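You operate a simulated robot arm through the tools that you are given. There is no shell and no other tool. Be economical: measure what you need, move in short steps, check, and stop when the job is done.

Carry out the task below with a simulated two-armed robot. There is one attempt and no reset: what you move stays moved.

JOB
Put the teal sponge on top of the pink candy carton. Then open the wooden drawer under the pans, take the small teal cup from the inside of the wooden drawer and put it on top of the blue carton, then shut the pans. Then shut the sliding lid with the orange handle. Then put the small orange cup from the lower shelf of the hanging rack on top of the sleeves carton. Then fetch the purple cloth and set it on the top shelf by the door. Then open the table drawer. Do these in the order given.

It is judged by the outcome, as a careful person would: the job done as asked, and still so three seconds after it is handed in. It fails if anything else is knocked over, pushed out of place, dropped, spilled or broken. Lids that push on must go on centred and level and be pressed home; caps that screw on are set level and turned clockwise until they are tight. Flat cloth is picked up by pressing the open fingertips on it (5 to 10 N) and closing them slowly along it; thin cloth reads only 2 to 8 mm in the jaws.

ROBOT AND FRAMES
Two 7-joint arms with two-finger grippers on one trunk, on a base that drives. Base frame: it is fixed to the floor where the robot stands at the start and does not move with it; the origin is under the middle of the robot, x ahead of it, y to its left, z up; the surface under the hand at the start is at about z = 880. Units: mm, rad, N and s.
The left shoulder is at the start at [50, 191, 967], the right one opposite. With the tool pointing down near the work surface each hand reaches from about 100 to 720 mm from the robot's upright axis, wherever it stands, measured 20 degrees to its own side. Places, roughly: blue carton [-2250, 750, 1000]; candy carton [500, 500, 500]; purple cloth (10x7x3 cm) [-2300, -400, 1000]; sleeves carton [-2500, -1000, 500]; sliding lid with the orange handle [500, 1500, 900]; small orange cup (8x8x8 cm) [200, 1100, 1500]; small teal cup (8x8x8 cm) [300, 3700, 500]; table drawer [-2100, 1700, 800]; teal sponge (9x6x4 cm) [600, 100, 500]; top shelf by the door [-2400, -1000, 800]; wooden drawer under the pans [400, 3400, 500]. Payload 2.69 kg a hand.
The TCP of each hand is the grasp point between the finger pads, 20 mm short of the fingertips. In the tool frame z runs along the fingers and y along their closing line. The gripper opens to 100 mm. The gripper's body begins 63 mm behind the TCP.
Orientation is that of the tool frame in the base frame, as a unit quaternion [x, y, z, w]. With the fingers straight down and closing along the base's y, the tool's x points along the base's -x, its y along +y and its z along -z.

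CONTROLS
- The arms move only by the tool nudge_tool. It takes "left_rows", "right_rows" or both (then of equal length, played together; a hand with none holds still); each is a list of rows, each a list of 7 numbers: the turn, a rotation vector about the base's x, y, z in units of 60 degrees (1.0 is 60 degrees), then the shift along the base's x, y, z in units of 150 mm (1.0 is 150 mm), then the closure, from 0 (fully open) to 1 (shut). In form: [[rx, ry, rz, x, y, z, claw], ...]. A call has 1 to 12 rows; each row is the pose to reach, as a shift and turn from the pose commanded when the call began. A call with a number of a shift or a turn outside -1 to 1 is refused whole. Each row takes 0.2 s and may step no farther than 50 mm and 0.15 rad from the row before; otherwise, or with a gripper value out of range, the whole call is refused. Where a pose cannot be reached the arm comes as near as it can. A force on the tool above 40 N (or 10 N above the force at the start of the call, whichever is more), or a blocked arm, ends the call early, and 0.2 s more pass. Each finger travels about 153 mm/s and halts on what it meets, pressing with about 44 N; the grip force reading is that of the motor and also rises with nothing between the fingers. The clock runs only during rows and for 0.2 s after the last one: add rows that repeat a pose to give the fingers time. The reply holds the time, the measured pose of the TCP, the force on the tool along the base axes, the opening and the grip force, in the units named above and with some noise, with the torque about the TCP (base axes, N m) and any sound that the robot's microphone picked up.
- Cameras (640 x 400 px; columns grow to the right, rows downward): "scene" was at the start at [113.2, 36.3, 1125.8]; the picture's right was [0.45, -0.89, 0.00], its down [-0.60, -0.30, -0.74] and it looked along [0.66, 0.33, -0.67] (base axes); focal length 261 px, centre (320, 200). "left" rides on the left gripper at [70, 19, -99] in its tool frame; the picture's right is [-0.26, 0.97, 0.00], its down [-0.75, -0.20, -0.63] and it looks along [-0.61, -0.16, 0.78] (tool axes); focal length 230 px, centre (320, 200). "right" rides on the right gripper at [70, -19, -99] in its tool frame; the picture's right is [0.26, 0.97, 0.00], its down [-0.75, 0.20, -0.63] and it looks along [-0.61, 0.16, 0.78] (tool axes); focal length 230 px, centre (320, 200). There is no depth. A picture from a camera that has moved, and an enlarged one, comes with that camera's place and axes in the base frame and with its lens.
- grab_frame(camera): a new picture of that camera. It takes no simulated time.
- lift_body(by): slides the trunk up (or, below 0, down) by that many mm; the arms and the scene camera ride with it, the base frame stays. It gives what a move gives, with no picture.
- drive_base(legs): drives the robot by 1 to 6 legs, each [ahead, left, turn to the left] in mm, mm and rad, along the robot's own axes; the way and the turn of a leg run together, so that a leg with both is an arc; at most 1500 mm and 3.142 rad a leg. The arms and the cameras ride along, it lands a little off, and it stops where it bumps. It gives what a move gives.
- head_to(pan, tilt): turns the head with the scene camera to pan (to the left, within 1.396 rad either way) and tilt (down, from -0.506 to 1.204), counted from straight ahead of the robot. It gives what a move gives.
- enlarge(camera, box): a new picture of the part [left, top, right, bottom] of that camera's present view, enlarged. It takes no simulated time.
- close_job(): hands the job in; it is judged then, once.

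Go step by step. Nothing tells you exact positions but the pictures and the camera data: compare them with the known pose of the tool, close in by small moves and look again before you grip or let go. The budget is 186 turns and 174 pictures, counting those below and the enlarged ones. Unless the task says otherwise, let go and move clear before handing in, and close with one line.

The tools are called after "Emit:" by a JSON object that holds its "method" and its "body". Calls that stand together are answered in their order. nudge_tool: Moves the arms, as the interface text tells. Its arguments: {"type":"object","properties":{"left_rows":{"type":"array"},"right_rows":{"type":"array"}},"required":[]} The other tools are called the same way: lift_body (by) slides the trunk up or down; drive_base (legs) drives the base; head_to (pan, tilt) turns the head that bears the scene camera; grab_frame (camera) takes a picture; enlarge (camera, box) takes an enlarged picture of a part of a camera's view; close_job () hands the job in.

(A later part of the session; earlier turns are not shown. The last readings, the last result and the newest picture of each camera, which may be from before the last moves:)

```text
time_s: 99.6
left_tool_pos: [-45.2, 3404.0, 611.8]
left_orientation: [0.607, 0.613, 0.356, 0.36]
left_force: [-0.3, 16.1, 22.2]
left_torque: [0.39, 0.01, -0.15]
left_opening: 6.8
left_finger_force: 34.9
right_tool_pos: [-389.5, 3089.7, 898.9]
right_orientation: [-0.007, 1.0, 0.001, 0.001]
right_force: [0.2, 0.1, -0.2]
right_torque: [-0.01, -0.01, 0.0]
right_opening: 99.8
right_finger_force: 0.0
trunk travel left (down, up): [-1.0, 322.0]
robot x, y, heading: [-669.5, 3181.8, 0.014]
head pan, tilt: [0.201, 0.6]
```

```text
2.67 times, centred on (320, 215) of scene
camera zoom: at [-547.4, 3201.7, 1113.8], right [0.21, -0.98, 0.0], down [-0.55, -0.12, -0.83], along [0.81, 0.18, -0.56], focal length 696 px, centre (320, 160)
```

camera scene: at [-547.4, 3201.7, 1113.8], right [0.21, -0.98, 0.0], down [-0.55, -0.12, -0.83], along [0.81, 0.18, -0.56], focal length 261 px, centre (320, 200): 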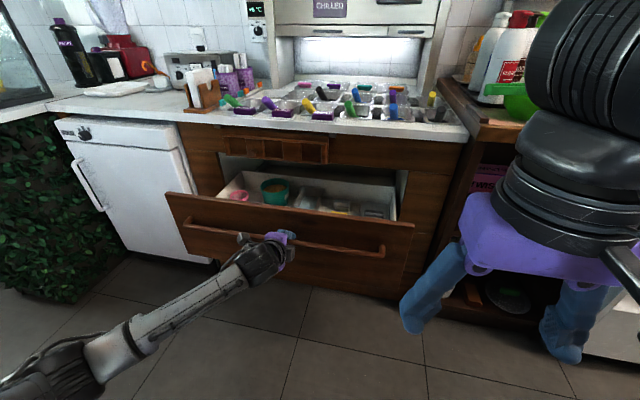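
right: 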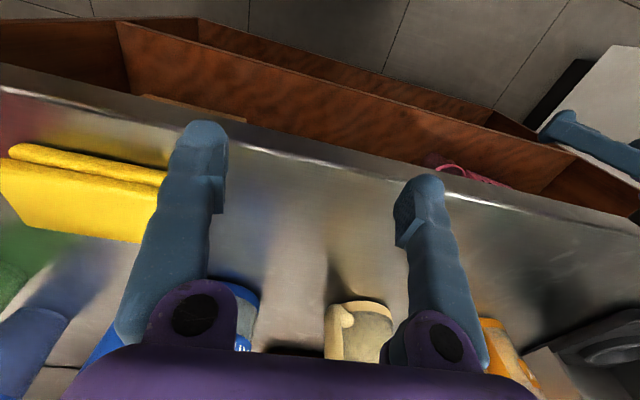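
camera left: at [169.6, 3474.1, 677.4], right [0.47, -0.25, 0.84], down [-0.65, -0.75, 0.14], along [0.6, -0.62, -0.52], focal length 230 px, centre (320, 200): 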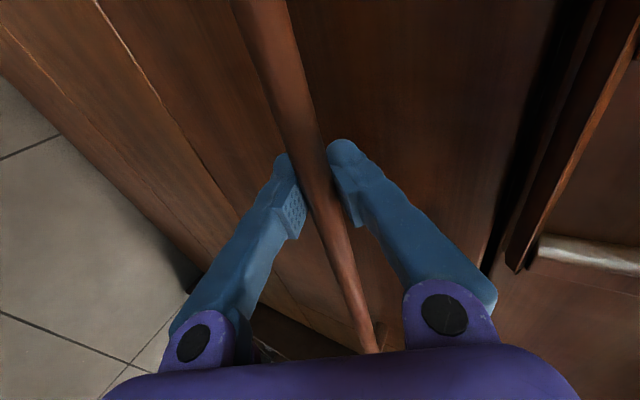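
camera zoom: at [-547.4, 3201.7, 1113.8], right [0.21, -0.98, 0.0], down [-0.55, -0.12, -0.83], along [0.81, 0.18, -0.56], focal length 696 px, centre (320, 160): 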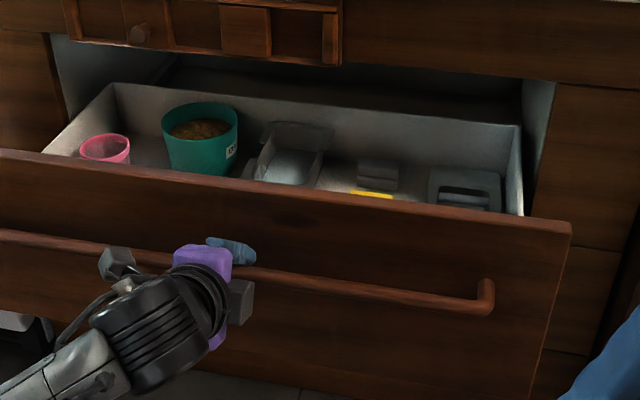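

The cup holds contents, so it must stay upright. Releasing the handle and backing off along the tool axis.

Emit:
{"method": "nudge_tool", "body": {"left_rows": [[0, 0, 0, 0, 0, -0.03, 0.7], [0, 0, 0, 0, 0, -0.03, 0.55], [0, 0, 0, -0.13, 0, 0.04, 0.5], [0, 0, 0, -0.35, 0, 0.17, 0.45], [0, 0, 0, -0.6, 0, 0.3, 0.3], [0, 0, 0, -0.8, 0, 0.5, 0]]}}

Emit:
{"method": "grab_frame", "body": {"camera": "scene"}}

```text
time_s: 101.0
left_tool_pos: [-166.3, 3405.0, 687.4]
left_orientation: [0.609, 0.613, 0.354, 0.358]
left_force: [-0.6, -0.2, 0.9]
left_torque: [-0.02, -0.04, 0.02]
left_opening: 99.8
left_finger_force: 0.0
right_tool_pos: [-388.8, 3090.4, 898.9]
right_orientation: [-0.008, 1.0, 0.001, 0.0]
right_force: [0.8, 0.1, -0.1]
right_torque: [0.01, -0.03, 0.0]
right_opening: 100.1
right_finger_force: 0.0
trunk travel left (down, up): [-1.0, 322.0]
robot x, y, heading: [-669.6, 3183.5, 0.012]
head pan, tilt: [0.201, 0.6]
```

```text
115 pictures are left
camera scene: at [-545.5, 3201.7, 1113.4], right [0.21, -0.98, 0.0], down [-0.55, -0.12, -0.83], along [0.81, 0.18, -0.56], focal length 261 px, centre (320, 200)
```

scene: 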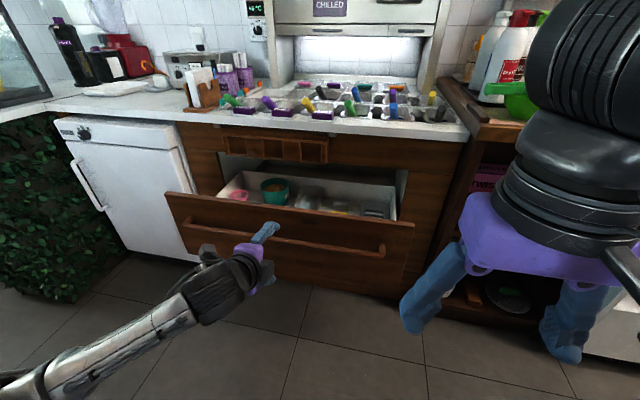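

The drawer stays open. Unrolling the wrist now.

Emit:
{"method": "nudge_tool", "body": {"left_rows": [[-0.108, 0, 0.0625, 0, 0, 0.1, 0], [-0.217, 0, 0.125, 0, 0, 0.2, 0], [-0.325, 0, 0.1875, 0, 0, 0.3, 0], [-0.433, 0, 0.25, 0, 0, 0.4, 0], [-0.54, 0, 0.3125, 0, 0, 0.5, 0], [-0.65, 0, 0.375, 0, 0, 0.6, 0]]}}

Emit:
{"method": "nudge_tool", "body": {"left_rows": [[-0.108, 0, 0.0625, 0, 0, 0, 0], [-0.217, 0, 0.125, 0, 0, 0, 0], [-0.325, 0, 0.1875, 0, 0, 0, 0], [-0.433, 0, 0.25, 0, 0, 0, 0], [-0.54, 0, 0.3125, 0, 0, 0, 0], [-0.65, 0, 0.375, 0, 0, 0, 0]]}}

Emit:
{"method": "nudge_tool", "body": {"left_rows": [[0, 0.12, 0, -0.1, 0, 0, 0], [0, 0.24, 0, -0.2, 0.05, 0, 0], [0, 0.36, 0, -0.3, 0.1, 0, 0], [0, 0.48, 0, -0.4, 0.15, 0, 0]]}}

Emit:
{"method": "grab_frame", "body": {"camera": "scene"}}

Emit:
{"method": "grab_frame", "body": {"camera": "left"}}

```text
time_s: 102.4
left_tool_pos: [-166.2, 3403.3, 777.6]
left_orientation: [0.325, 0.801, 0.191, 0.466]
left_force: [0.0, -0.2, -0.7]
left_torque: [-0.02, -0.01, 0.01]
left_opening: 100.1
left_finger_force: 0.2
right_tool_pos: [-388.2, 3089.9, 897.2]
right_orientation: [-0.007, 1.0, 0.0, 0.0]
right_force: [0.0, 0.6, 0.3]
right_torque: [-0.03, 0.03, -0.02]
right_opening: 99.8
right_finger_force: 0.1
trunk travel left (down, up): [-1.0, 322.0]
robot x, y, heading: [-671.3, 3183.8, 0.018]
head pan, tilt: [0.201, 0.6]
```

```text
time_s: 103.8
left_tool_pos: [-163.8, 3403.0, 775.5]
left_orientation: [-0.008, 0.866, 0.001, 0.5]
left_force: [0.5, -0.3, -0.4]
left_torque: [-0.02, -0.04, -0.01]
left_opening: 100.0
left_finger_force: 0.1
right_tool_pos: [-388.5, 3088.9, 897.5]
right_orientation: [-0.007, 1.0, 0.001, 0.0]
right_force: [-0.1, -0.4, 0.1]
right_torque: [0.02, -0.02, 0.0]
right_opening: 100.1
right_finger_force: 0.0
trunk travel left (down, up): [-1.0, 322.0]
robot x, y, heading: [-669.8, 3187.7, 0.016]
head pan, tilt: [0.201, 0.6]
```

```text
time_s: 104.8
left_tool_pos: [-201.0, 3411.1, 781.2]
left_orientation: [0.001, 0.935, -0.003, 0.354]
left_force: [-0.7, 0.1, 0.2]
left_torque: [-0.04, 0.01, 0.01]
left_opening: 100.1
left_finger_force: 0.0
left hand out of reach, approached as far as the arm can: row 3, 4
right_tool_pos: [-389.1, 3088.8, 898.9]
right_orientation: [-0.007, 1.0, 0.0, 0.0]
right_force: [0.5, 0.0, -0.6]
right_torque: [-0.04, 0.03, -0.03]
right_opening: 100.1
right_finger_force: 0.2
trunk travel left (down, up): [-1.0, 322.0]
robot x, y, heading: [-672.8, 3180.5, 0.015]
head pan, tilt: [0.201, 0.6]
```

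```text
114 pictures are left
camera scene: at [-545.5, 3201.7, 1113.4], right [0.21, -0.98, 0.0], down [-0.55, -0.12, -0.83], along [0.81, 0.18, -0.56], focal length 261 px, centre (320, 200)
```

scene: 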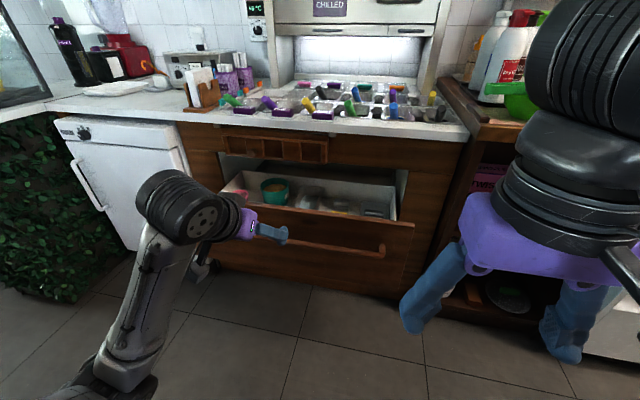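

```text
113 pictures are left
camera left: at [-319.0, 3431.6, 809.8], right [0.2, 0.97, 0.17], down [0.15, -0.2, 0.97], along [0.97, -0.17, -0.18], focal length 230 px, centre (320, 200)
```

left: 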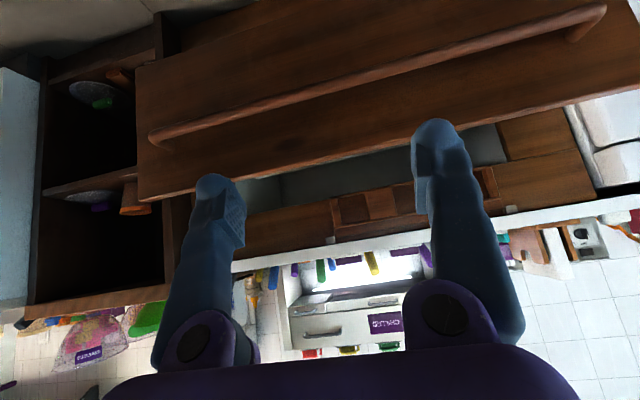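

The left wrist is limited here, while the right arm is in a good configuration, so I'll use the right hand for the cup. Driving left so the cup lies in front of the right arm.

Emit:
{"method": "drive_base", "body": {"legs": [[-60, 460, 0]]}}

Emit:
{"method": "head_to", "body": {"pan": -0.15, "tilt": 0.7}}

Emit:
{"method": "grab_frame", "body": {"camera": "scene"}}

Emit:
{"method": "grab_frame", "body": {"camera": "right"}}

```text
time_s: 109.4
left_tool_pos: [-269.7, 3867.5, 781.8]
left_orientation: [0.001, 0.935, -0.002, 0.354]
left_force: [0.5, -1.0, -0.5]
left_torque: [-0.01, 0.01, -0.02]
left_opening: 100.0
left_finger_force: 0.0
right_tool_pos: [-456.2, 3546.9, 898.4]
right_orientation: [-0.006, 1.0, 0.001, 0.0]
right_force: [0.6, -0.9, 0.3]
right_torque: [0.0, -0.01, -0.01]
right_opening: 100.1
right_finger_force: 0.2
trunk travel left (down, up): [-1.0, 322.0]
robot x, y, heading: [-738.8, 3642.3, 0.013]
head pan, tilt: [0.201, 0.6]
```

```text
time_s: 110.2
left_tool_pos: [-268.7, 3868.5, 781.0]
left_orientation: [0.001, 0.935, -0.003, 0.354]
left_force: [1.0, 0.1, -0.3]
left_torque: [0.01, 0.01, 0.02]
left_opening: 99.8
left_finger_force: 0.1
right_tool_pos: [-455.8, 3547.1, 898.4]
right_orientation: [-0.006, 1.0, 0.001, 0.0]
right_force: [-0.5, 0.1, -0.7]
right_torque: [-0.01, -0.01, 0.01]
right_opening: 100.2
right_finger_force: 0.0
trunk travel left (down, up): [-1.0, 322.0]
robot x, y, heading: [-739.8, 3639.7, 0.013]
head pan, tilt: [-0.15, 0.7]
```

```text
112 pictures are left
camera scene: at [-614.9, 3628.7, 1104.8], right [-0.14, -0.99, 0.0], down [-0.64, 0.09, -0.77], along [0.76, -0.1, -0.64], focal length 261 px, centre (320, 200)
```

scene: 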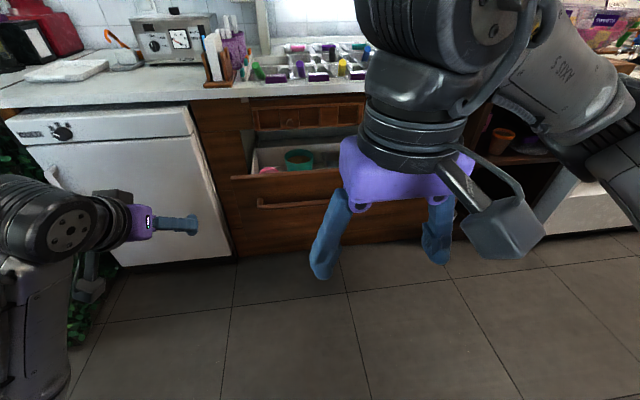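

```text
111 pictures are left
camera right: at [-525.3, 3527.0, 996.1], right [-0.27, 0.96, 0.0], down [0.75, 0.21, 0.63], along [0.61, 0.17, -0.78], focal length 230 px, centre (320, 200)
```

right: 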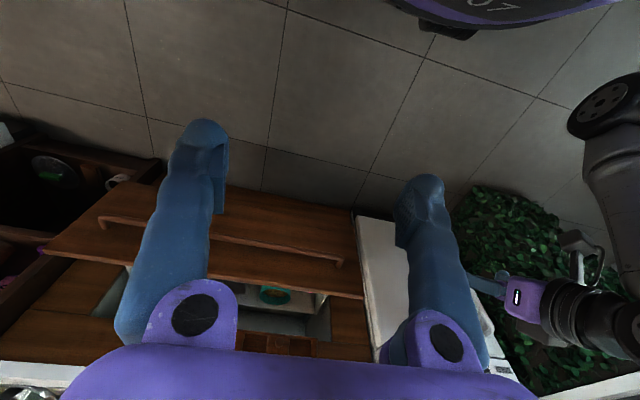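

The cup is at about x≈335, still under the counter edge, so the drawer needs another ~180 mm. I'll hook the right fingers behind the drawer panel's top and drag it.

Emit:
{"method": "drive_base", "body": {"legs": [[250, -60, 0]]}}

Emit:
{"method": "nudge_tool", "body": {"right_rows": [[0, 0, 0, 0.3, 0, 0, 0.5], [0, 0, 0, 0.6, 0, 0, 0.9], [0, 0, 0, 0.9, 0, 0, 0.9], [0, 0, 0, 1, 0, -0.1, 0.9]]}}

Emit:
{"method": "nudge_tool", "body": {"right_rows": [[0, 0, 0, 0.3, 0, 0, 0.9], [0, 0, 0, 0.6, 0, 0, 0.9], [0, 0, 0, 0.75, 0, -0.1, 0.9]]}}

Emit:
{"method": "grab_frame", "body": {"camera": "right"}}

Emit:
{"method": "grab_frame", "body": {"camera": "scene"}}

```text
time_s: 112.0
left_tool_pos: [-25.1, 3809.9, 781.3]
left_orientation: [0.003, 0.935, -0.003, 0.354]
left_force: [-0.1, 1.1, 0.4]
left_torque: [0.02, 0.0, -0.02]
left_opening: 100.0
left_finger_force: 0.1
right_tool_pos: [-214.1, 3489.6, 898.5]
right_orientation: [-0.005, 1.0, 0.001, 0.0]
right_force: [-0.2, 0.4, 0.7]
right_torque: [0.01, 0.03, 0.01]
right_opening: 100.0
right_finger_force: 0.0
trunk travel left (down, up): [-1.0, 322.0]
robot x, y, heading: [-491.0, 3586.1, 0.013]
head pan, tilt: [-0.15, 0.7]
```

```text
time_s: 113.0
left_tool_pos: [-24.6, 3809.5, 781.5]
left_orientation: [0.002, 0.935, -0.003, 0.354]
left_force: [-0.1, -1.4, 0.4]
left_torque: [-0.01, 0.0, -0.03]
left_opening: 100.3
left_finger_force: 0.0
right_tool_pos: [-66.4, 3490.3, 884.5]
right_orientation: [-0.004, 1.0, 0.001, 0.0]
right_force: [0.1, 0.5, 0.2]
right_torque: [-0.03, -0.02, 0.01]
right_opening: 9.8
right_finger_force: 0.1
trunk travel left (down, up): [-1.0, 322.0]
robot x, y, heading: [-495.8, 3587.2, 0.008]
head pan, tilt: [-0.15, 0.7]
```

```text
time_s: 113.8
left_tool_pos: [-25.9, 3810.0, 781.2]
left_orientation: [0.002, 0.935, -0.003, 0.354]
left_force: [-0.2, 0.6, -1.0]
left_torque: [0.02, 0.01, -0.02]
left_opening: 99.9
left_finger_force: 0.1
right_tool_pos: [50.3, 3489.1, 868.5]
right_orientation: [-0.005, 1.0, 0.0, 0.001]
right_force: [0.9, -0.5, 0.1]
right_torque: [0.0, -0.04, 0.03]
right_opening: 9.9
right_finger_force: 0.0
trunk travel left (down, up): [-1.0, 322.0]
robot x, y, heading: [-493.9, 3583.5, 0.008]
head pan, tilt: [-0.15, 0.7]
```

```text
110 pictures are left
camera right: at [-19.4, 3470.1, 966.7], right [-0.27, 0.96, 0.0], down [0.75, 0.21, 0.63], along [0.61, 0.17, -0.78], focal length 230 px, centre (320, 200)
```

right: 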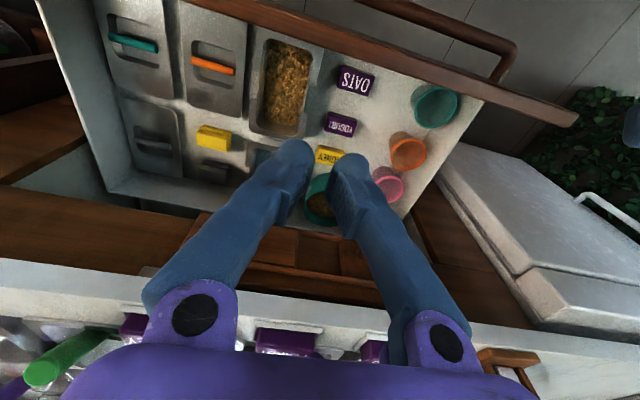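

```text
109 pictures are left
camera scene: at [-372.4, 3571.6, 1104.8], right [-0.14, -0.99, 0.0], down [-0.64, 0.09, -0.76], along [0.76, -0.11, -0.64], focal length 261 px, centre (320, 200)
```

scene: 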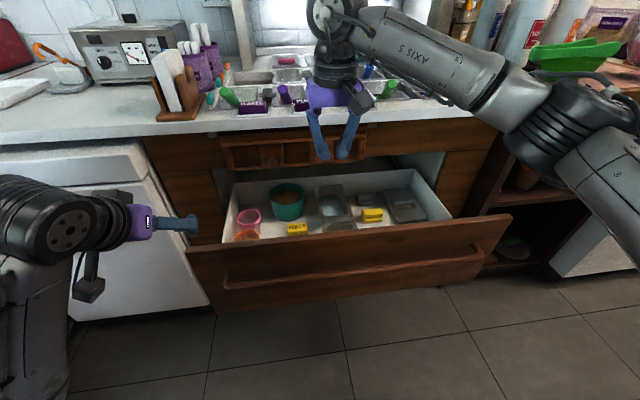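

From above I see the actual small teal cup: the empty one at the front-left of the drawer, around (43, 3676). The other is a bowl of granola. Zooming in.

Emit:
{"method": "enlarge", "body": {"camera": "right", "box": [320, 40, 520, 165]}}

Emit:
{"method": "enlarge", "body": {"camera": "scene", "box": [180, 160, 340, 260]}}

```text
3.20 times, centred on (420, 102) of right
camera zoom: at [-19.4, 3470.1, 966.7], right [-0.27, 0.96, 0.0], down [0.75, 0.21, 0.63], along [0.61, 0.17, -0.78], focal length 736 px, centre (0, 512)
```

zoom: 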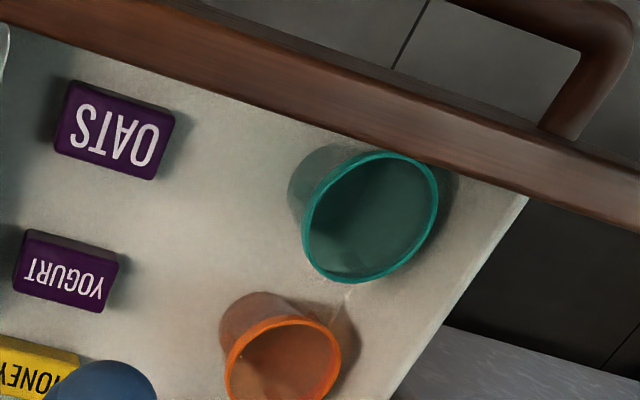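

```text
4.00 times, centred on (260, 210) of scene
camera zoom: at [-372.4, 3571.6, 1104.8], right [-0.14, -0.99, 0.0], down [-0.64, 0.09, -0.76], along [0.76, -0.11, -0.64], focal length 1044 px, centre (560, 160)
```

zoom: 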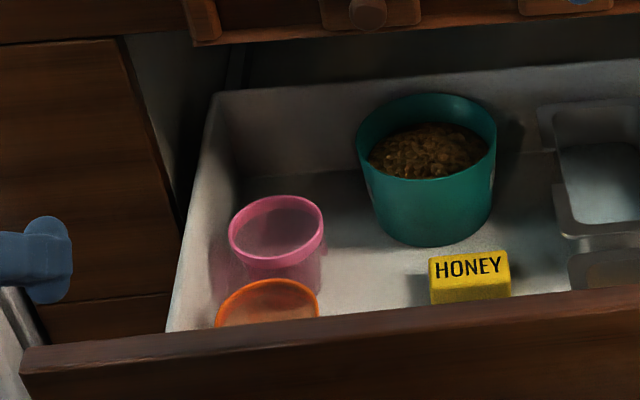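

Geometry: teal cup centre about (52, 3700), rim z≈548, tight to the panel and near the orange cup. I'll pinch its rim from the drawer-centre side with the tool yawed about 52°. First shift the base left so the right arm is well placed, then yaw.

Emit:
{"method": "drive_base", "body": {"legs": [[0, 240, 0]]}}

Emit:
{"method": "nudge_tool", "body": {"right_rows": [[0, 0, 0.14, -0.1, 0, 0, 0.4], [0, 0, 0.28, -0.2, 0, 0, 0.2], [0, 0, 0.42, -0.3, -0.1, 0, 0.2], [0, 0, 0.56, -0.3, -0.2, 0, 0.2], [0, 0, 0.7, -0.3, -0.3, 0, 0.2], [0, 0, 0.84, -0.2, -0.4, 0, 0.2], [0, 0, 0.867, 0, -0.5, 0, 0.2]]}}

Emit:
{"method": "grab_frame", "body": {"camera": "right"}}

Emit:
{"method": "grab_frame", "body": {"camera": "scene"}}

```text
time_s: 116.5
left_tool_pos: [-30.5, 4048.5, 782.1]
left_orientation: [-0.001, 0.935, -0.002, 0.354]
left_force: [0.6, 0.4, -0.7]
left_torque: [-0.02, 0.01, 0.01]
left_opening: 100.0
left_finger_force: 0.0
right_tool_pos: [46.7, 3727.3, 868.6]
right_orientation: [-0.007, 1.0, 0.0, 0.0]
right_force: [1.1, -0.2, 0.2]
right_torque: [-0.01, -0.01, -0.02]
right_opening: 10.0
right_finger_force: 0.0
trunk travel left (down, up): [-1.0, 322.0]
robot x, y, heading: [-496.1, 3818.0, 0.019]
head pan, tilt: [-0.15, 0.7]
```

```text
time_s: 118.1
left_tool_pos: [-31.0, 4047.7, 782.3]
left_orientation: [0.0, 0.935, -0.002, 0.354]
left_force: [1.4, 0.4, -0.4]
left_torque: [-0.02, -0.01, -0.02]
left_opening: 100.1
left_finger_force: 0.0
right_tool_pos: [15.9, 3666.7, 868.6]
right_orientation: [-0.434, 0.901, 0.001, 0.0]
right_force: [0.3, 0.3, -0.1]
right_torque: [0.01, 0.01, -0.02]
right_opening: 79.9
right_finger_force: 0.1
right hand out of reach, approached as far as the arm can: row 7
trunk travel left (down, up): [-1.0, 322.0]
robot x, y, heading: [-495.7, 3821.5, 0.018]
head pan, tilt: [-0.15, 0.7]
```

```text
106 pictures are left
camera right: at [-11.8, 3600.8, 966.7], right [-0.92, 0.4, 0.0], down [0.31, 0.71, 0.63], along [0.25, 0.58, -0.78], focal length 230 px, centre (320, 200)
```

right: 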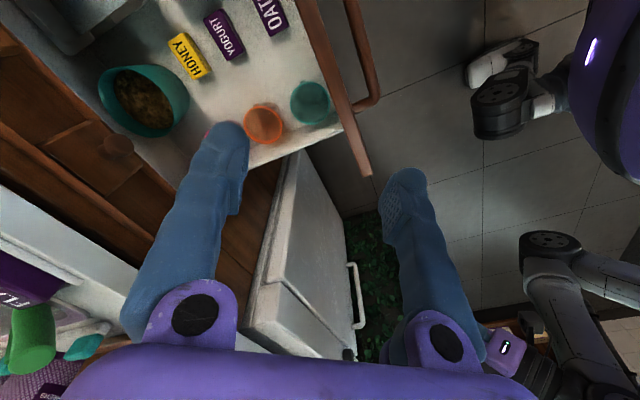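

```text
105 pictures are left
camera scene: at [-375.5, 3806.6, 1104.8], right [-0.13, -0.99, 0.0], down [-0.64, 0.09, -0.76], along [0.76, -0.1, -0.64], focal length 261 px, centre (320, 200)
```

scene: 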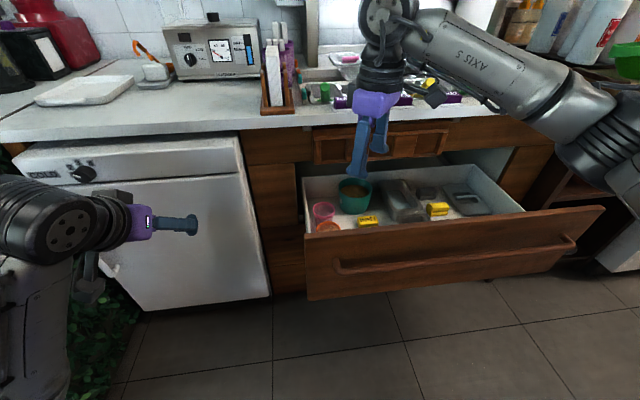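

Cup fix refined: rim centre (50, 3703, 545); the panel's inner face is at x≈-2. Driving forward ~62 mm to place the hand above the pinch point, then descending partway.

Emit:
{"method": "drive_base", "body": {"legs": [[63, 12, 0]]}}

Emit:
{"method": "nudge_tool", "body": {"right_rows": [[0, 0, 0, 0, 0, -0.25, 0.6], [0, 0, 0, 0, 0, -0.5, 0.6], [0, 0, 0, 0, 0, -0.75, 0.6], [0, 0, 0, 0, 0, -1, 0.6]]}}

Emit:
{"method": "grab_frame", "body": {"camera": "right"}}

Emit:
{"method": "grab_frame", "body": {"camera": "scene"}}

```text
time_s: 119.1
left_tool_pos: [31.4, 4061.7, 781.9]
left_orientation: [-0.002, 0.935, -0.001, 0.355]
left_force: [-0.3, -0.5, -0.7]
left_torque: [-0.01, 0.0, 0.0]
left_opening: 100.0
left_finger_force: 0.1
right_tool_pos: [78.7, 3681.5, 868.1]
right_orientation: [-0.433, 0.901, 0.001, 0.0]
right_force: [-0.4, 0.3, 0.1]
right_torque: [-0.04, 0.01, -0.03]
right_opening: 80.1
right_finger_force: 0.1
trunk travel left (down, up): [-1.0, 322.0]
robot x, y, heading: [-432.5, 3830.2, 0.015]
head pan, tilt: [-0.15, 0.7]
```

```text
time_s: 120.1
left_tool_pos: [32.1, 4061.8, 781.4]
left_orientation: [-0.002, 0.935, -0.002, 0.355]
left_force: [-0.3, -0.2, -0.8]
left_torque: [0.01, -0.01, -0.04]
left_opening: 100.0
left_finger_force: 0.0
right_tool_pos: [77.7, 3681.8, 716.3]
right_orientation: [-0.434, 0.901, 0.001, 0.0]
right_force: [-0.3, 1.0, 0.4]
right_torque: [0.0, -0.04, -0.02]
right_opening: 39.9
right_finger_force: 0.0
trunk travel left (down, up): [-1.0, 322.0]
robot x, y, heading: [-436.2, 3833.2, 0.019]
head pan, tilt: [-0.15, 0.7]
```

```text
104 pictures are left
camera right: at [49.2, 3615.6, 814.2], right [-0.92, 0.4, 0.0], down [0.31, 0.71, 0.63], along [0.25, 0.58, -0.78], focal length 230 px, centre (320, 200)
```

right: 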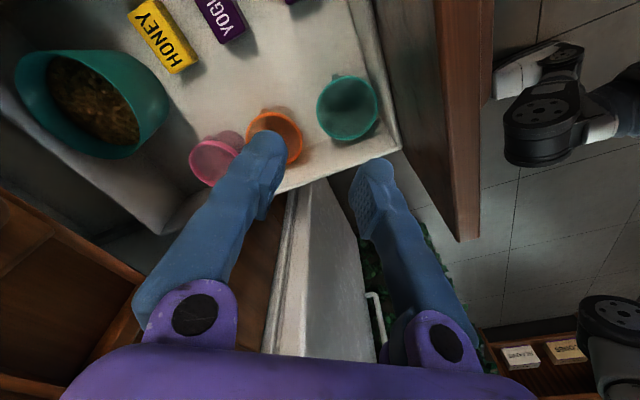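

```text
103 pictures are left
camera scene: at [-313.6, 3819.7, 1104.8], right [-0.13, -0.99, 0.0], down [-0.64, 0.08, -0.76], along [0.76, -0.1, -0.64], focal length 261 px, centre (320, 200)
```

scene: 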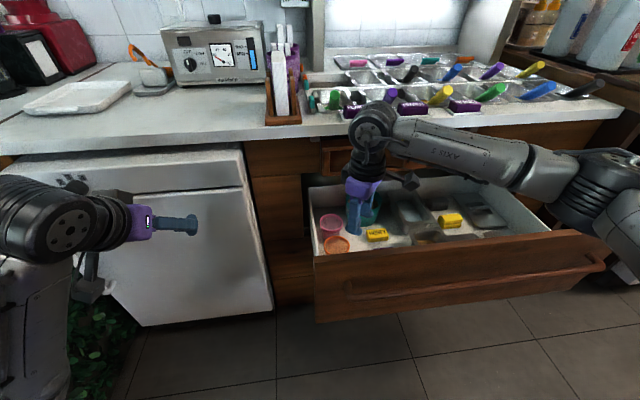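

Alignment looks right: TCP (78, 3682) sits over the cup's rim wall. Descending to just above rim level and checking.

Emit:
{"method": "nudge_tool", "body": {"right_rows": [[0, 0, 0, 0, 0, -0.25, 0.6], [0, 0, 0, 0, 0, -0.5, 0.6], [0, 0, 0, 0, 0, -0.75, 0.6], [0, 0, 0, 0.01, 0, -0.9, 0.6]]}}

Emit:
{"method": "grab_frame", "body": {"camera": "right"}}

```text
time_s: 121.1
left_tool_pos: [31.7, 4060.7, 780.8]
left_orientation: [-0.001, 0.935, -0.002, 0.354]
left_force: [0.0, -0.3, 0.6]
left_torque: [-0.05, 0.0, -0.01]
left_opening: 99.8
left_finger_force: 0.0
right_tool_pos: [78.4, 3680.3, 583.7]
right_orientation: [-0.434, 0.901, 0.001, 0.0]
right_force: [0.4, -0.1, -0.6]
right_torque: [-0.03, -0.02, 0.0]
right_opening: 40.1
right_finger_force: 0.0
trunk travel left (down, up): [-1.0, 322.0]
robot x, y, heading: [-438.8, 3830.2, 0.014]
head pan, tilt: [-0.15, 0.7]
```

```text
102 pictures are left
camera right: at [50.1, 3614.0, 681.6], right [-0.92, 0.4, 0.0], down [0.31, 0.71, 0.63], along [0.25, 0.58, -0.78], focal length 230 px, centre (320, 200)
```

right: 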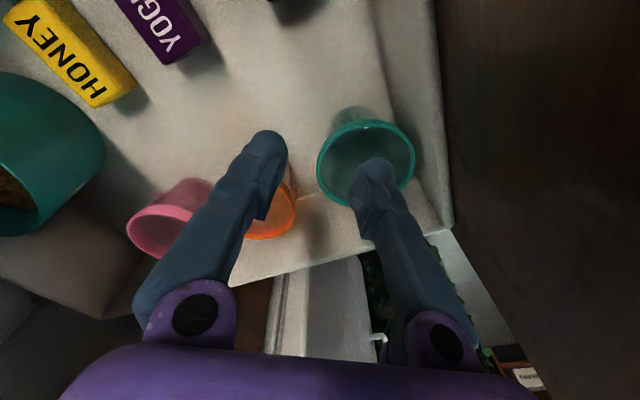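

The inner finger lines up inside the cup, the outer one is clear of the orange cup. Descending the last 53 mm.

Emit:
{"method": "nudge_tool", "body": {"right_rows": [[0, 0, 0, 0, 0, -0.12, 0.6], [0, 0, 0, 0, 0, -0.24, 0.6], [0, 0, 0, 0, 0, -0.35, 0.6]]}}

Emit:
{"method": "grab_frame", "body": {"camera": "right"}}

```text
time_s: 121.9
left_tool_pos: [30.6, 4061.4, 780.4]
left_orientation: [-0.001, 0.935, -0.002, 0.355]
left_force: [0.0, -0.6, 0.0]
left_torque: [0.01, -0.03, -0.01]
left_opening: 100.2
left_finger_force: 0.0
right_tool_pos: [78.9, 3680.3, 530.7]
right_orientation: [-0.434, 0.901, 0.001, -0.001]
right_force: [0.9, 0.4, -0.7]
right_torque: [-0.01, 0.0, -0.04]
right_opening: 40.1
right_finger_force: 0.0
trunk travel left (down, up): [-1.0, 322.0]
robot x, y, heading: [-437.6, 3833.7, 0.021]
head pan, tilt: [-0.15, 0.7]
```

```text
101 pictures are left
camera right: at [50.8, 3613.9, 629.0], right [-0.92, 0.4, 0.0], down [0.31, 0.71, 0.63], along [0.25, 0.58, -0.78], focal length 230 px, centre (320, 200)
```

right: 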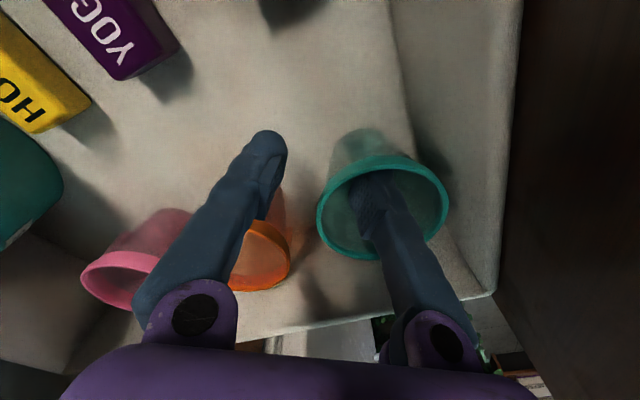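

The inner finger is inside the cup. Closing to pinch the wall.

Emit:
{"method": "nudge_tool", "body": {"right_rows": [[0, 0, 0, 0, 0, 0, 0.75], [0, 0, 0, 0, 0, 0, 0.9], [0, 0, 0, 0, 0, 0, 1], [0, 0, 0, 0, 0, 0, 1]]}}

Emit:
{"method": "nudge_tool", "body": {"right_rows": [[0, 0, 0, 0, 0, 0.15, 1], [0, 0, 0, 0, 0, 0.3, 1]]}}

Emit:
{"method": "grab_frame", "body": {"camera": "right"}}

```text
time_s: 122.9
left_tool_pos: [31.7, 4062.5, 781.8]
left_orientation: [-0.001, 0.935, -0.002, 0.354]
left_force: [0.2, -0.1, 0.2]
left_torque: [0.0, 0.01, -0.01]
left_opening: 100.0
left_finger_force: 0.1
right_tool_pos: [78.8, 3680.5, 529.8]
right_orientation: [-0.434, 0.901, 0.001, 0.0]
right_force: [0.0, 0.4, 1.1]
right_torque: [-0.02, 0.07, 0.01]
right_opening: 5.9
right_finger_force: 32.8
trunk travel left (down, up): [-1.0, 322.0]
robot x, y, heading: [-434.8, 3830.8, 0.016]
head pan, tilt: [-0.15, 0.7]
```

```text
time_s: 123.5
left_tool_pos: [31.3, 4061.3, 782.7]
left_orientation: [-0.001, 0.935, -0.001, 0.355]
left_force: [-0.5, -0.1, 0.5]
left_torque: [0.02, 0.01, -0.01]
left_opening: 99.9
left_finger_force: 0.1
right_tool_pos: [78.7, 3681.2, 576.9]
right_orientation: [-0.434, 0.901, 0.001, 0.0]
right_force: [0.8, 0.2, 0.3]
right_torque: [-0.03, -0.01, -0.02]
right_opening: 6.4
right_finger_force: 32.1
trunk travel left (down, up): [-1.0, 322.0]
robot x, y, heading: [-437.9, 3832.4, 0.019]
head pan, tilt: [-0.15, 0.7]
```

```text
100 pictures are left
camera right: at [50.3, 3614.2, 674.3], right [-0.92, 0.4, 0.0], down [0.31, 0.71, 0.63], along [0.25, 0.58, -0.78], focal length 230 px, centre (320, 200)
```

right: 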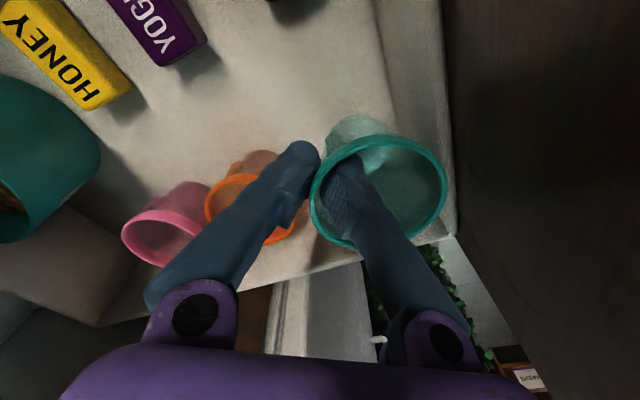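

The cup is held and lifted. Raising clear of the drawer, then backing off.

Emit:
{"method": "nudge_tool", "body": {"right_rows": [[0, 0, 0, 0, 0, 0.25, 1], [0, 0, 0, 0, 0, 0.5, 1], [0, 0, 0, 0, 0, 0.75, 1], [0, 0, 0, 0, 0, 1, 1]]}}

Emit:
{"method": "nudge_tool", "body": {"right_rows": [[0, 0, 0, 0, 0, 0.25, 1], [0, 0, 0, 0, 0, 0.5, 1], [0, 0, 0, 0, 0, 0.75, 1], [0, 0, 0, 0, 0, 0.95, 1]]}}

Emit:
{"method": "drive_base", "body": {"legs": [[-450, 0, 0]]}}

Emit:
{"method": "grab_frame", "body": {"camera": "scene"}}

```text
time_s: 124.5
left_tool_pos: [30.6, 4062.0, 781.8]
left_orientation: [-0.002, 0.935, -0.002, 0.354]
left_force: [0.9, 0.5, 0.6]
left_torque: [0.04, 0.0, 0.01]
left_opening: 99.9
left_finger_force: 0.0
right_tool_pos: [78.6, 3681.7, 724.6]
right_orientation: [-0.434, 0.901, 0.001, -0.001]
right_force: [0.9, 0.3, 0.2]
right_torque: [0.01, 0.04, -0.04]
right_opening: 6.4
right_finger_force: 32.2
trunk travel left (down, up): [-1.0, 322.0]
robot x, y, heading: [-438.4, 3829.8, 0.017]
head pan, tilt: [-0.15, 0.7]
```

```text
time_s: 125.5
left_tool_pos: [30.6, 4061.4, 782.0]
left_orientation: [-0.002, 0.935, -0.001, 0.354]
left_force: [0.5, 0.4, -0.8]
left_torque: [0.01, -0.01, -0.02]
left_opening: 100.1
left_finger_force: 0.1
right_tool_pos: [80.4, 3679.0, 871.4]
right_orientation: [-0.433, 0.901, 0.001, -0.001]
right_force: [-0.3, -0.6, -0.2]
right_torque: [0.04, 0.0, -0.02]
right_opening: 5.9
right_finger_force: 32.5
trunk travel left (down, up): [-1.0, 322.0]
robot x, y, heading: [-434.6, 3830.9, 0.018]
head pan, tilt: [-0.15, 0.7]
```

```text
time_s: 128.3
left_tool_pos: [-430.0, 4050.3, 781.7]
left_orientation: [0.005, 0.935, -0.004, 0.354]
left_force: [-0.6, 0.4, 0.2]
left_torque: [-0.01, 0.01, -0.03]
left_opening: 100.3
left_finger_force: 0.0
right_tool_pos: [-386.9, 3667.2, 870.5]
right_orientation: [-0.428, 0.904, 0.001, 0.0]
right_force: [-0.5, 0.1, 0.1]
right_torque: [0.0, -0.01, 0.02]
right_opening: 6.2
right_finger_force: 32.4
trunk travel left (down, up): [-1.0, 322.0]
robot x, y, heading: [-901.2, 3825.0, 0.006]
head pan, tilt: [-0.15, 0.7]
```

```text
99 pictures are left
camera scene: at [-778.2, 3812.7, 1104.8], right [-0.14, -0.99, 0.0], down [-0.64, 0.09, -0.77], along [0.76, -0.11, -0.64], focal length 261 px, centre (320, 200)
```

scene: 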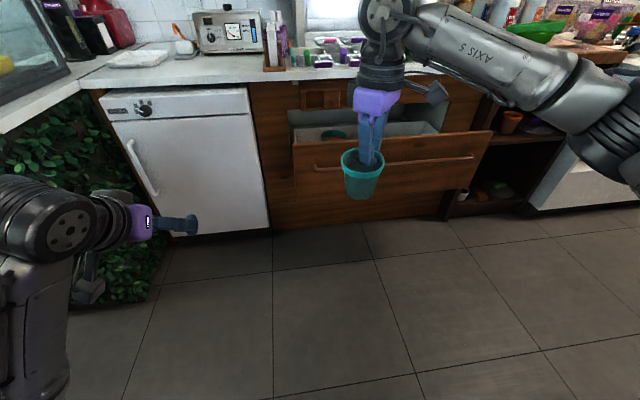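

Cup upright in hand. Driving right along the aisle, then turning around to face the other side.

Emit:
{"method": "drive_base", "body": {"legs": [[0, -1500, 0], [0, 0, 1.57]]}}

Emit:
{"method": "head_to", "body": {"pan": 0.6, "tilt": 0.4}}

Emit:
{"method": "grab_frame", "body": {"camera": "scene"}}

```text
time_s: 145.3
left_tool_pos: [-1122.9, 2810.7, 782.6]
left_orientation: [-0.661, 0.662, 0.249, 0.253]
left_force: [-0.7, -0.4, 0.3]
left_torque: [-0.02, -0.01, 0.0]
left_opening: 100.3
left_finger_force: 0.1
right_tool_pos: [-739.9, 2858.1, 870.9]
right_orientation: [0.944, -0.331, 0.0, 0.001]
right_force: [-0.5, -0.4, -1.2]
right_torque: [-0.03, -0.02, 0.0]
right_opening: 6.1
right_finger_force: 31.9
trunk travel left (down, up): [-1.0, 322.0]
robot x, y, heading: [-893.0, 2341.8, 1.588]
head pan, tilt: [-0.15, 0.7]
```

```text
time_s: 146.4
left_tool_pos: [-1122.1, 2810.5, 782.2]
left_orientation: [-0.661, 0.661, 0.249, 0.253]
left_force: [-1.4, 0.4, -0.2]
left_torque: [0.0, -0.01, 0.01]
left_opening: 100.0
left_finger_force: 0.1
right_tool_pos: [-739.7, 2858.4, 871.0]
right_orientation: [0.943, -0.333, -0.001, 0.002]
right_force: [0.5, -0.2, -0.2]
right_torque: [0.02, 0.02, 0.01]
right_opening: 6.1
right_finger_force: 32.6
trunk travel left (down, up): [-1.0, 322.0]
robot x, y, heading: [-896.8, 2347.1, 1.581]
head pan, tilt: [0.6, 0.4]
```

```text
98 pictures are left
camera scene: at [-948.7, 2456.5, 1131.6], right [0.82, 0.58, 0.0], down [0.22, -0.32, -0.92], along [-0.53, 0.75, -0.39], focal length 261 px, centre (320, 200)
```

scene: 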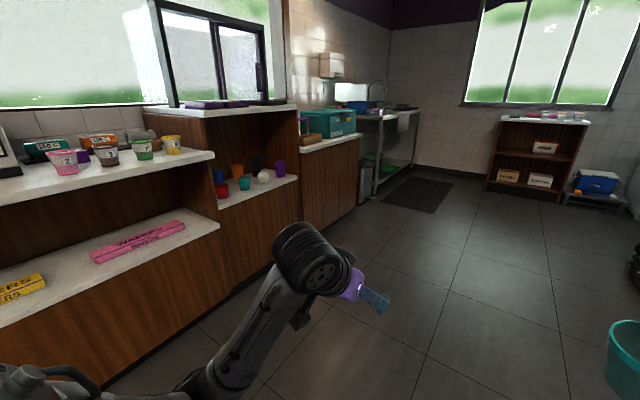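

Aisle is clear. Completing the turn to face the far side.

Emit:
{"method": "drive_base", "body": {"legs": [[0, 0, 1.56], [0, 1100, 0]]}}

Emit:
{"method": "head_to", "body": {"pan": 0.3, "tilt": 0.3}}

Emit:
{"method": "grab_frame", "body": {"camera": "scene"}}

```text
time_s: 160.3
left_tool_pos: [-1391.8, 1000.0, 782.1]
left_orientation: [0.935, -0.016, -0.354, -0.008]
left_force: [-0.5, -0.4, -0.1]
left_torque: [-0.01, 0.0, 0.0]
left_opening: 100.0
left_finger_force: 0.0
right_tool_pos: [-1426.0, 1382.8, 870.7]
right_orientation: [0.909, 0.417, 0.0, 0.001]
right_force: [0.8, 0.1, -0.1]
right_torque: [-0.04, 0.02, -0.03]
right_opening: 5.9
right_finger_force: 32.4
trunk travel left (down, up): [-1.0, 322.0]
robot x, y, heading: [-910.9, 1213.6, 3.122]
head pan, tilt: [0.6, 0.4]
```

```text
time_s: 161.1
left_tool_pos: [-1390.4, 999.5, 780.8]
left_orientation: [0.935, -0.016, -0.354, -0.008]
left_force: [0.3, 1.1, 1.0]
left_torque: [-0.02, 0.0, -0.01]
left_opening: 100.1
left_finger_force: 0.0
right_tool_pos: [-1425.1, 1382.4, 870.4]
right_orientation: [0.909, 0.417, 0.001, 0.001]
right_force: [0.0, 0.1, -0.5]
right_torque: [-0.02, -0.01, -0.01]
right_opening: 6.2
right_finger_force: 32.2
trunk travel left (down, up): [-1.0, 322.0]
robot x, y, heading: [-917.5, 1212.3, 3.12]
head pan, tilt: [0.3, 0.3]
```

```text
97 pictures are left
camera scene: at [-1046.0, 1185.7, 1140.9], right [-0.28, 0.96, 0.0], down [0.28, 0.08, -0.96], along [-0.92, -0.27, -0.3], focal length 261 px, centre (320, 200)
```

scene: 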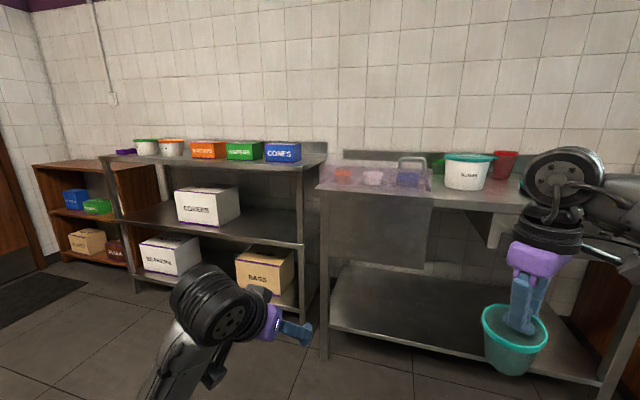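

The blue CONES carton sits on the rack top around (-2250, 645, 985). Driving left and closer, and raising the trunk.

Emit:
{"method": "drive_base", "body": {"legs": [[0, 720, 0.02], [450, 0, 0]]}}

Emit:
{"method": "lift_body", "body": {"by": 260}}

Emit:
{"method": "head_to", "body": {"pan": -0.1, "tilt": 0.5}}

Emit:
{"method": "grab_frame", "body": {"camera": "scene"}}

Emit:
{"method": "grab_frame", "body": {"camera": "right"}}

```text
time_s: 170.3
left_tool_pos: [-1834.6, 232.5, 781.8]
left_orientation: [0.935, 0.003, -0.355, -0.001]
left_force: [-0.5, -0.2, 0.5]
left_torque: [0.02, 0.01, 0.01]
left_opening: 100.0
left_finger_force: 0.1
right_tool_pos: [-1884.1, 614.1, 871.1]
right_orientation: [0.901, 0.435, 0.0, 0.001]
right_force: [-0.5, 0.1, 1.1]
right_torque: [0.0, -0.02, 0.0]
right_opening: 6.0
right_finger_force: 32.3
trunk travel left (down, up): [-1.0, 322.0]
robot x, y, heading: [-1369.5, 465.5, -3.119]
head pan, tilt: [0.3, 0.3]
```

```text
time_s: 173.0
left_tool_pos: [-1833.8, 233.0, 1041.4]
left_orientation: [0.935, 0.002, -0.354, -0.002]
left_force: [-0.2, 0.1, -0.6]
left_torque: [0.05, 0.0, 0.03]
left_opening: 100.0
left_finger_force: 0.0
right_tool_pos: [-1884.6, 614.5, 1130.8]
right_orientation: [0.9, 0.436, 0.001, 0.001]
right_force: [-0.2, 0.8, -0.3]
right_torque: [0.0, 0.06, 0.01]
right_opening: 6.0
right_finger_force: 32.3
trunk travel left (down, up): [-261.0, 62.0]
robot x, y, heading: [-1366.0, 467.8, -3.121]
head pan, tilt: [0.3, 0.3]
```

```text
time_s: 173.9
left_tool_pos: [-1833.6, 232.2, 1041.8]
left_orientation: [0.935, 0.003, -0.354, -0.002]
left_force: [0.6, 0.2, 0.4]
left_torque: [0.0, -0.01, -0.01]
left_opening: 99.9
left_finger_force: 0.0
right_tool_pos: [-1884.4, 615.9, 1130.4]
right_orientation: [0.901, 0.435, 0.0, 0.0]
right_force: [0.2, -0.1, 0.2]
right_torque: [-0.01, 0.04, 0.0]
right_opening: 6.0
right_finger_force: 32.5
trunk travel left (down, up): [-261.0, 62.0]
robot x, y, heading: [-1368.1, 465.5, -3.119]
head pan, tilt: [-0.099, 0.499]
```

```text
96 pictures are left
camera scene: at [-1499.0, 469.5, 1382.5], right [0.08, 1.0, 0.0], down [0.48, -0.04, -0.88], along [-0.88, 0.07, -0.48], focal length 261 px, centre (320, 200)
```

scene: 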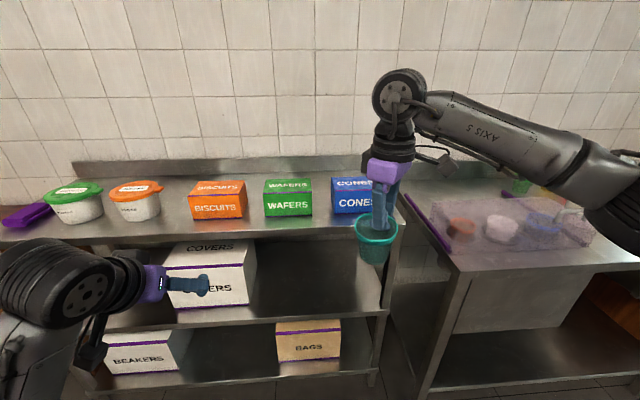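

```text
95 pictures are left
camera right: at [-1855.4, 680.4, 1229.2], right [0.92, -0.4, 0.0], down [-0.31, -0.71, 0.63], along [-0.25, -0.58, -0.78], focal length 230 px, centre (320, 200)
```

right: 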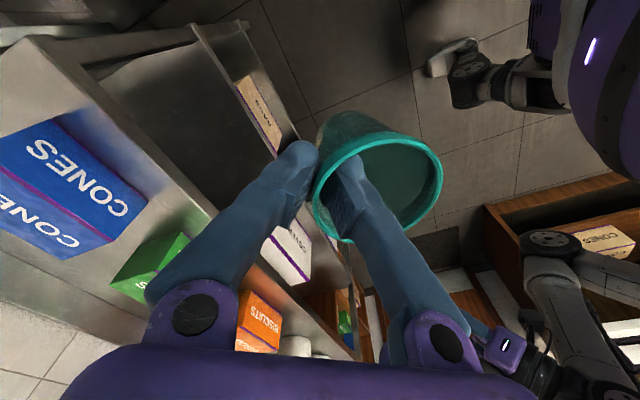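

Carton top centre is about (-2247, 660, 1030). I'll lift the left hand for clearance and drive the base in so the cup approaches the carton.

Emit:
{"method": "nudge_tool", "body": {"left_rows": [[0, 0, 0, 0.1, 0, 0.2, 0], [0, 0, 0, 0.2, 0, 0.4, 0], [0, 0, 0, 0.3, 0, 0.6, 0]]}}

Emit:
{"method": "drive_base", "body": {"legs": [[0, -72, 0], [300, 0, 0]]}}

Emit:
{"method": "grab_frame", "body": {"camera": "scene"}}

Emit:
{"method": "grab_frame", "body": {"camera": "right"}}

```text
time_s: 174.7
left_tool_pos: [-1790.2, 233.2, 1132.8]
left_orientation: [0.935, 0.003, -0.355, -0.002]
left_force: [0.0, 0.6, 0.0]
left_torque: [-0.01, 0.01, -0.05]
left_opening: 99.9
left_finger_force: 0.0
right_tool_pos: [-1883.2, 614.9, 1130.7]
right_orientation: [0.9, 0.435, 0.0, 0.001]
right_force: [-0.3, -0.6, 0.6]
right_torque: [-0.04, -0.04, 0.0]
right_opening: 6.0
right_finger_force: 32.2
trunk travel left (down, up): [-261.0, 62.0]
robot x, y, heading: [-1364.5, 465.6, -3.122]
head pan, tilt: [-0.099, 0.499]
```

```text
time_s: 177.6
left_tool_pos: [-2092.8, 298.5, 1132.7]
left_orientation: [0.935, 0.003, -0.354, -0.002]
left_force: [-0.1, -0.1, 0.1]
left_torque: [0.03, 0.03, 0.0]
left_opening: 100.0
left_finger_force: 0.1
right_tool_pos: [-2185.3, 681.4, 1130.7]
right_orientation: [0.9, 0.436, -0.001, 0.001]
right_force: [-0.4, 0.2, -0.9]
right_torque: [0.02, -0.03, 0.0]
right_opening: 6.1
right_finger_force: 32.1
trunk travel left (down, up): [-261.0, 62.0]
robot x, y, heading: [-1670.0, 530.6, -3.121]
head pan, tilt: [-0.099, 0.499]
```

```text
94 pictures are left
camera scene: at [-1800.8, 535.5, 1382.4], right [0.08, 1.0, 0.0], down [0.48, -0.04, -0.88], along [-0.88, 0.07, -0.48], focal length 261 px, centre (320, 200)
```

scene: 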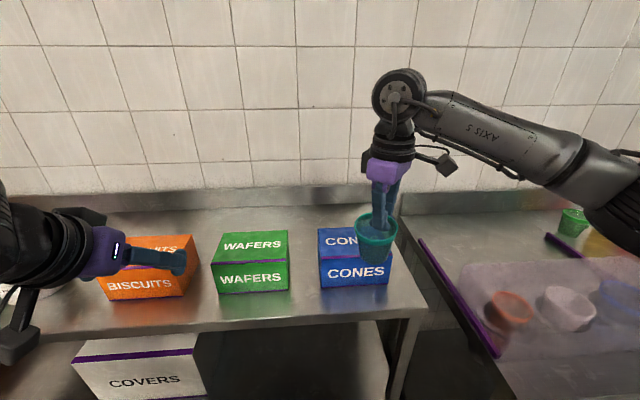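

```text
93 pictures are left
camera right: at [-2156.9, 746.9, 1229.0], right [0.92, -0.4, 0.0], down [-0.31, -0.71, 0.63], along [-0.25, -0.58, -0.78], focal length 230 px, centre (320, 200)
```

right: 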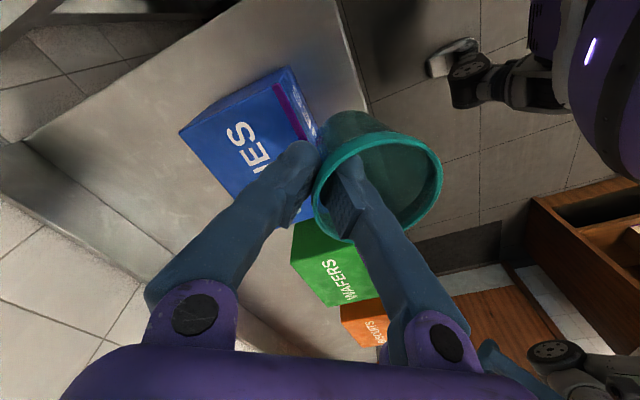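

Carton top spans x -2305…-2207, y 565–721, centred (-2256, 643). Moving the cup above its centre.

Emit:
{"method": "nudge_tool", "body": {"right_rows": [[0, 0, 0, -0.22, -0.03, 0, 1], [0, 0, 0, -0.44, -0.07, 0, 1], [0, 0, 0, -0.63, -0.1, 0, 1]]}}

Emit:
{"method": "enlarge", "body": {"camera": "scene", "box": [240, 140, 480, 290]}}

Emit:
{"method": "grab_frame", "body": {"camera": "right"}}

```text
time_s: 178.4
left_tool_pos: [-2091.5, 300.0, 1133.3]
left_orientation: [0.935, 0.003, -0.354, -0.001]
left_force: [-0.2, 0.2, -0.2]
left_torque: [-0.01, 0.01, -0.03]
left_opening: 99.9
left_finger_force: 0.1
right_tool_pos: [-2196.2, 680.4, 1131.9]
right_orientation: [0.901, 0.434, 0.0, 0.002]
right_force: [0.4, -0.1, -0.5]
right_torque: [-0.01, 0.01, -0.03]
right_opening: 6.0
right_finger_force: 32.3
right hand out of reach, approached as far as the arm can: row 1, 2, 3
trunk travel left (down, up): [-261.0, 62.0]
robot x, y, heading: [-1666.8, 530.0, -3.116]
head pan, tilt: [-0.099, 0.499]
```

```text
2.67 times, centred on (360, 215) of scene
camera zoom: at [-1800.2, 535.5, 1382.5], right [0.08, 1.0, 0.0], down [0.48, -0.04, -0.88], along [-0.88, 0.07, -0.48], focal length 696 px, centre (213, 160)
```

zoom: 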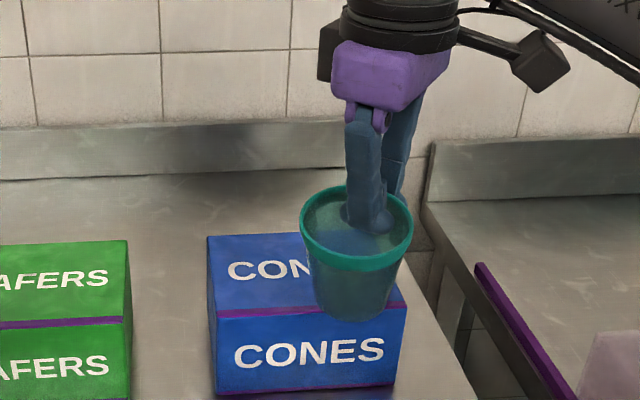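

```text
91 pictures are left
camera right: at [-2167.0, 745.9, 1229.0], right [0.92, -0.4, 0.0], down [-0.31, -0.71, 0.63], along [-0.25, -0.58, -0.78], focal length 230 px, centre (320, 200)
```

right: 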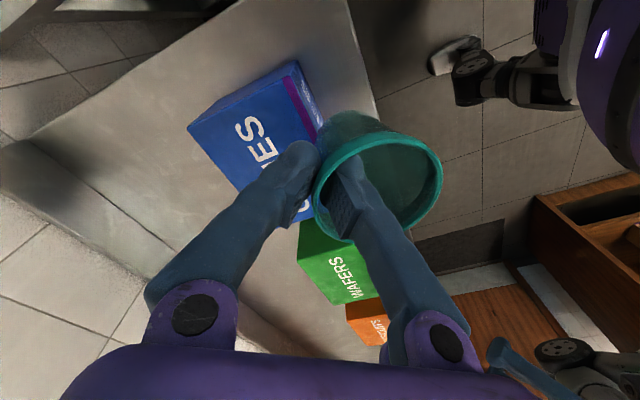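

The wrist is near its limit in this yaw, so I'll use the base for the remaining ~85 mm.

Emit:
{"method": "drive_base", "body": {"legs": [[84, 12, 0]]}}

Emit:
{"method": "enlarge", "body": {"camera": "scene", "box": [240, 170, 480, 320]}}

Emit:
{"method": "grab_frame", "body": {"camera": "right"}}

```text
time_s: 179.5
left_tool_pos: [-2175.3, 286.9, 1132.7]
left_orientation: [0.935, 0.001, -0.354, -0.003]
left_force: [-0.8, -0.7, -0.4]
left_torque: [0.01, -0.01, -0.01]
left_opening: 100.3
left_finger_force: 0.1
right_tool_pos: [-2279.4, 666.3, 1131.0]
right_orientation: [0.902, 0.432, 0.001, 0.002]
right_force: [0.1, 0.2, -0.8]
right_torque: [0.06, 0.01, -0.02]
right_opening: 6.1
right_finger_force: 32.4
trunk travel left (down, up): [-261.0, 62.0]
robot x, y, heading: [-1750.2, 515.8, -3.121]
head pan, tilt: [-0.099, 0.499]
```

```text
2.67 times, centred on (360, 245) of scene
camera zoom: at [-1883.3, 522.0, 1382.4], right [0.08, 1.0, 0.0], down [0.48, -0.04, -0.88], along [-0.87, 0.07, -0.48], focal length 696 px, centre (213, 80)
```

zoom: 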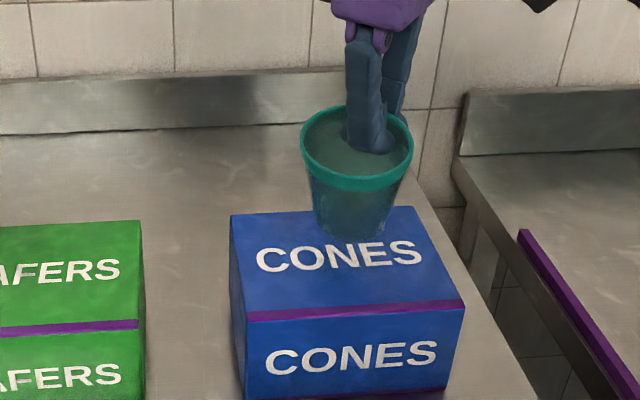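

```text
89 pictures are left
camera right: at [-2249.6, 733.1, 1228.8], right [0.91, -0.41, 0.0], down [-0.32, -0.71, 0.63], along [-0.25, -0.58, -0.78], focal length 230 px, centre (320, 200)
```

right: 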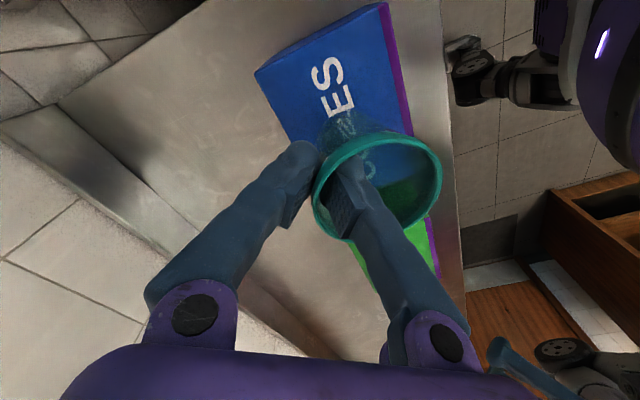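

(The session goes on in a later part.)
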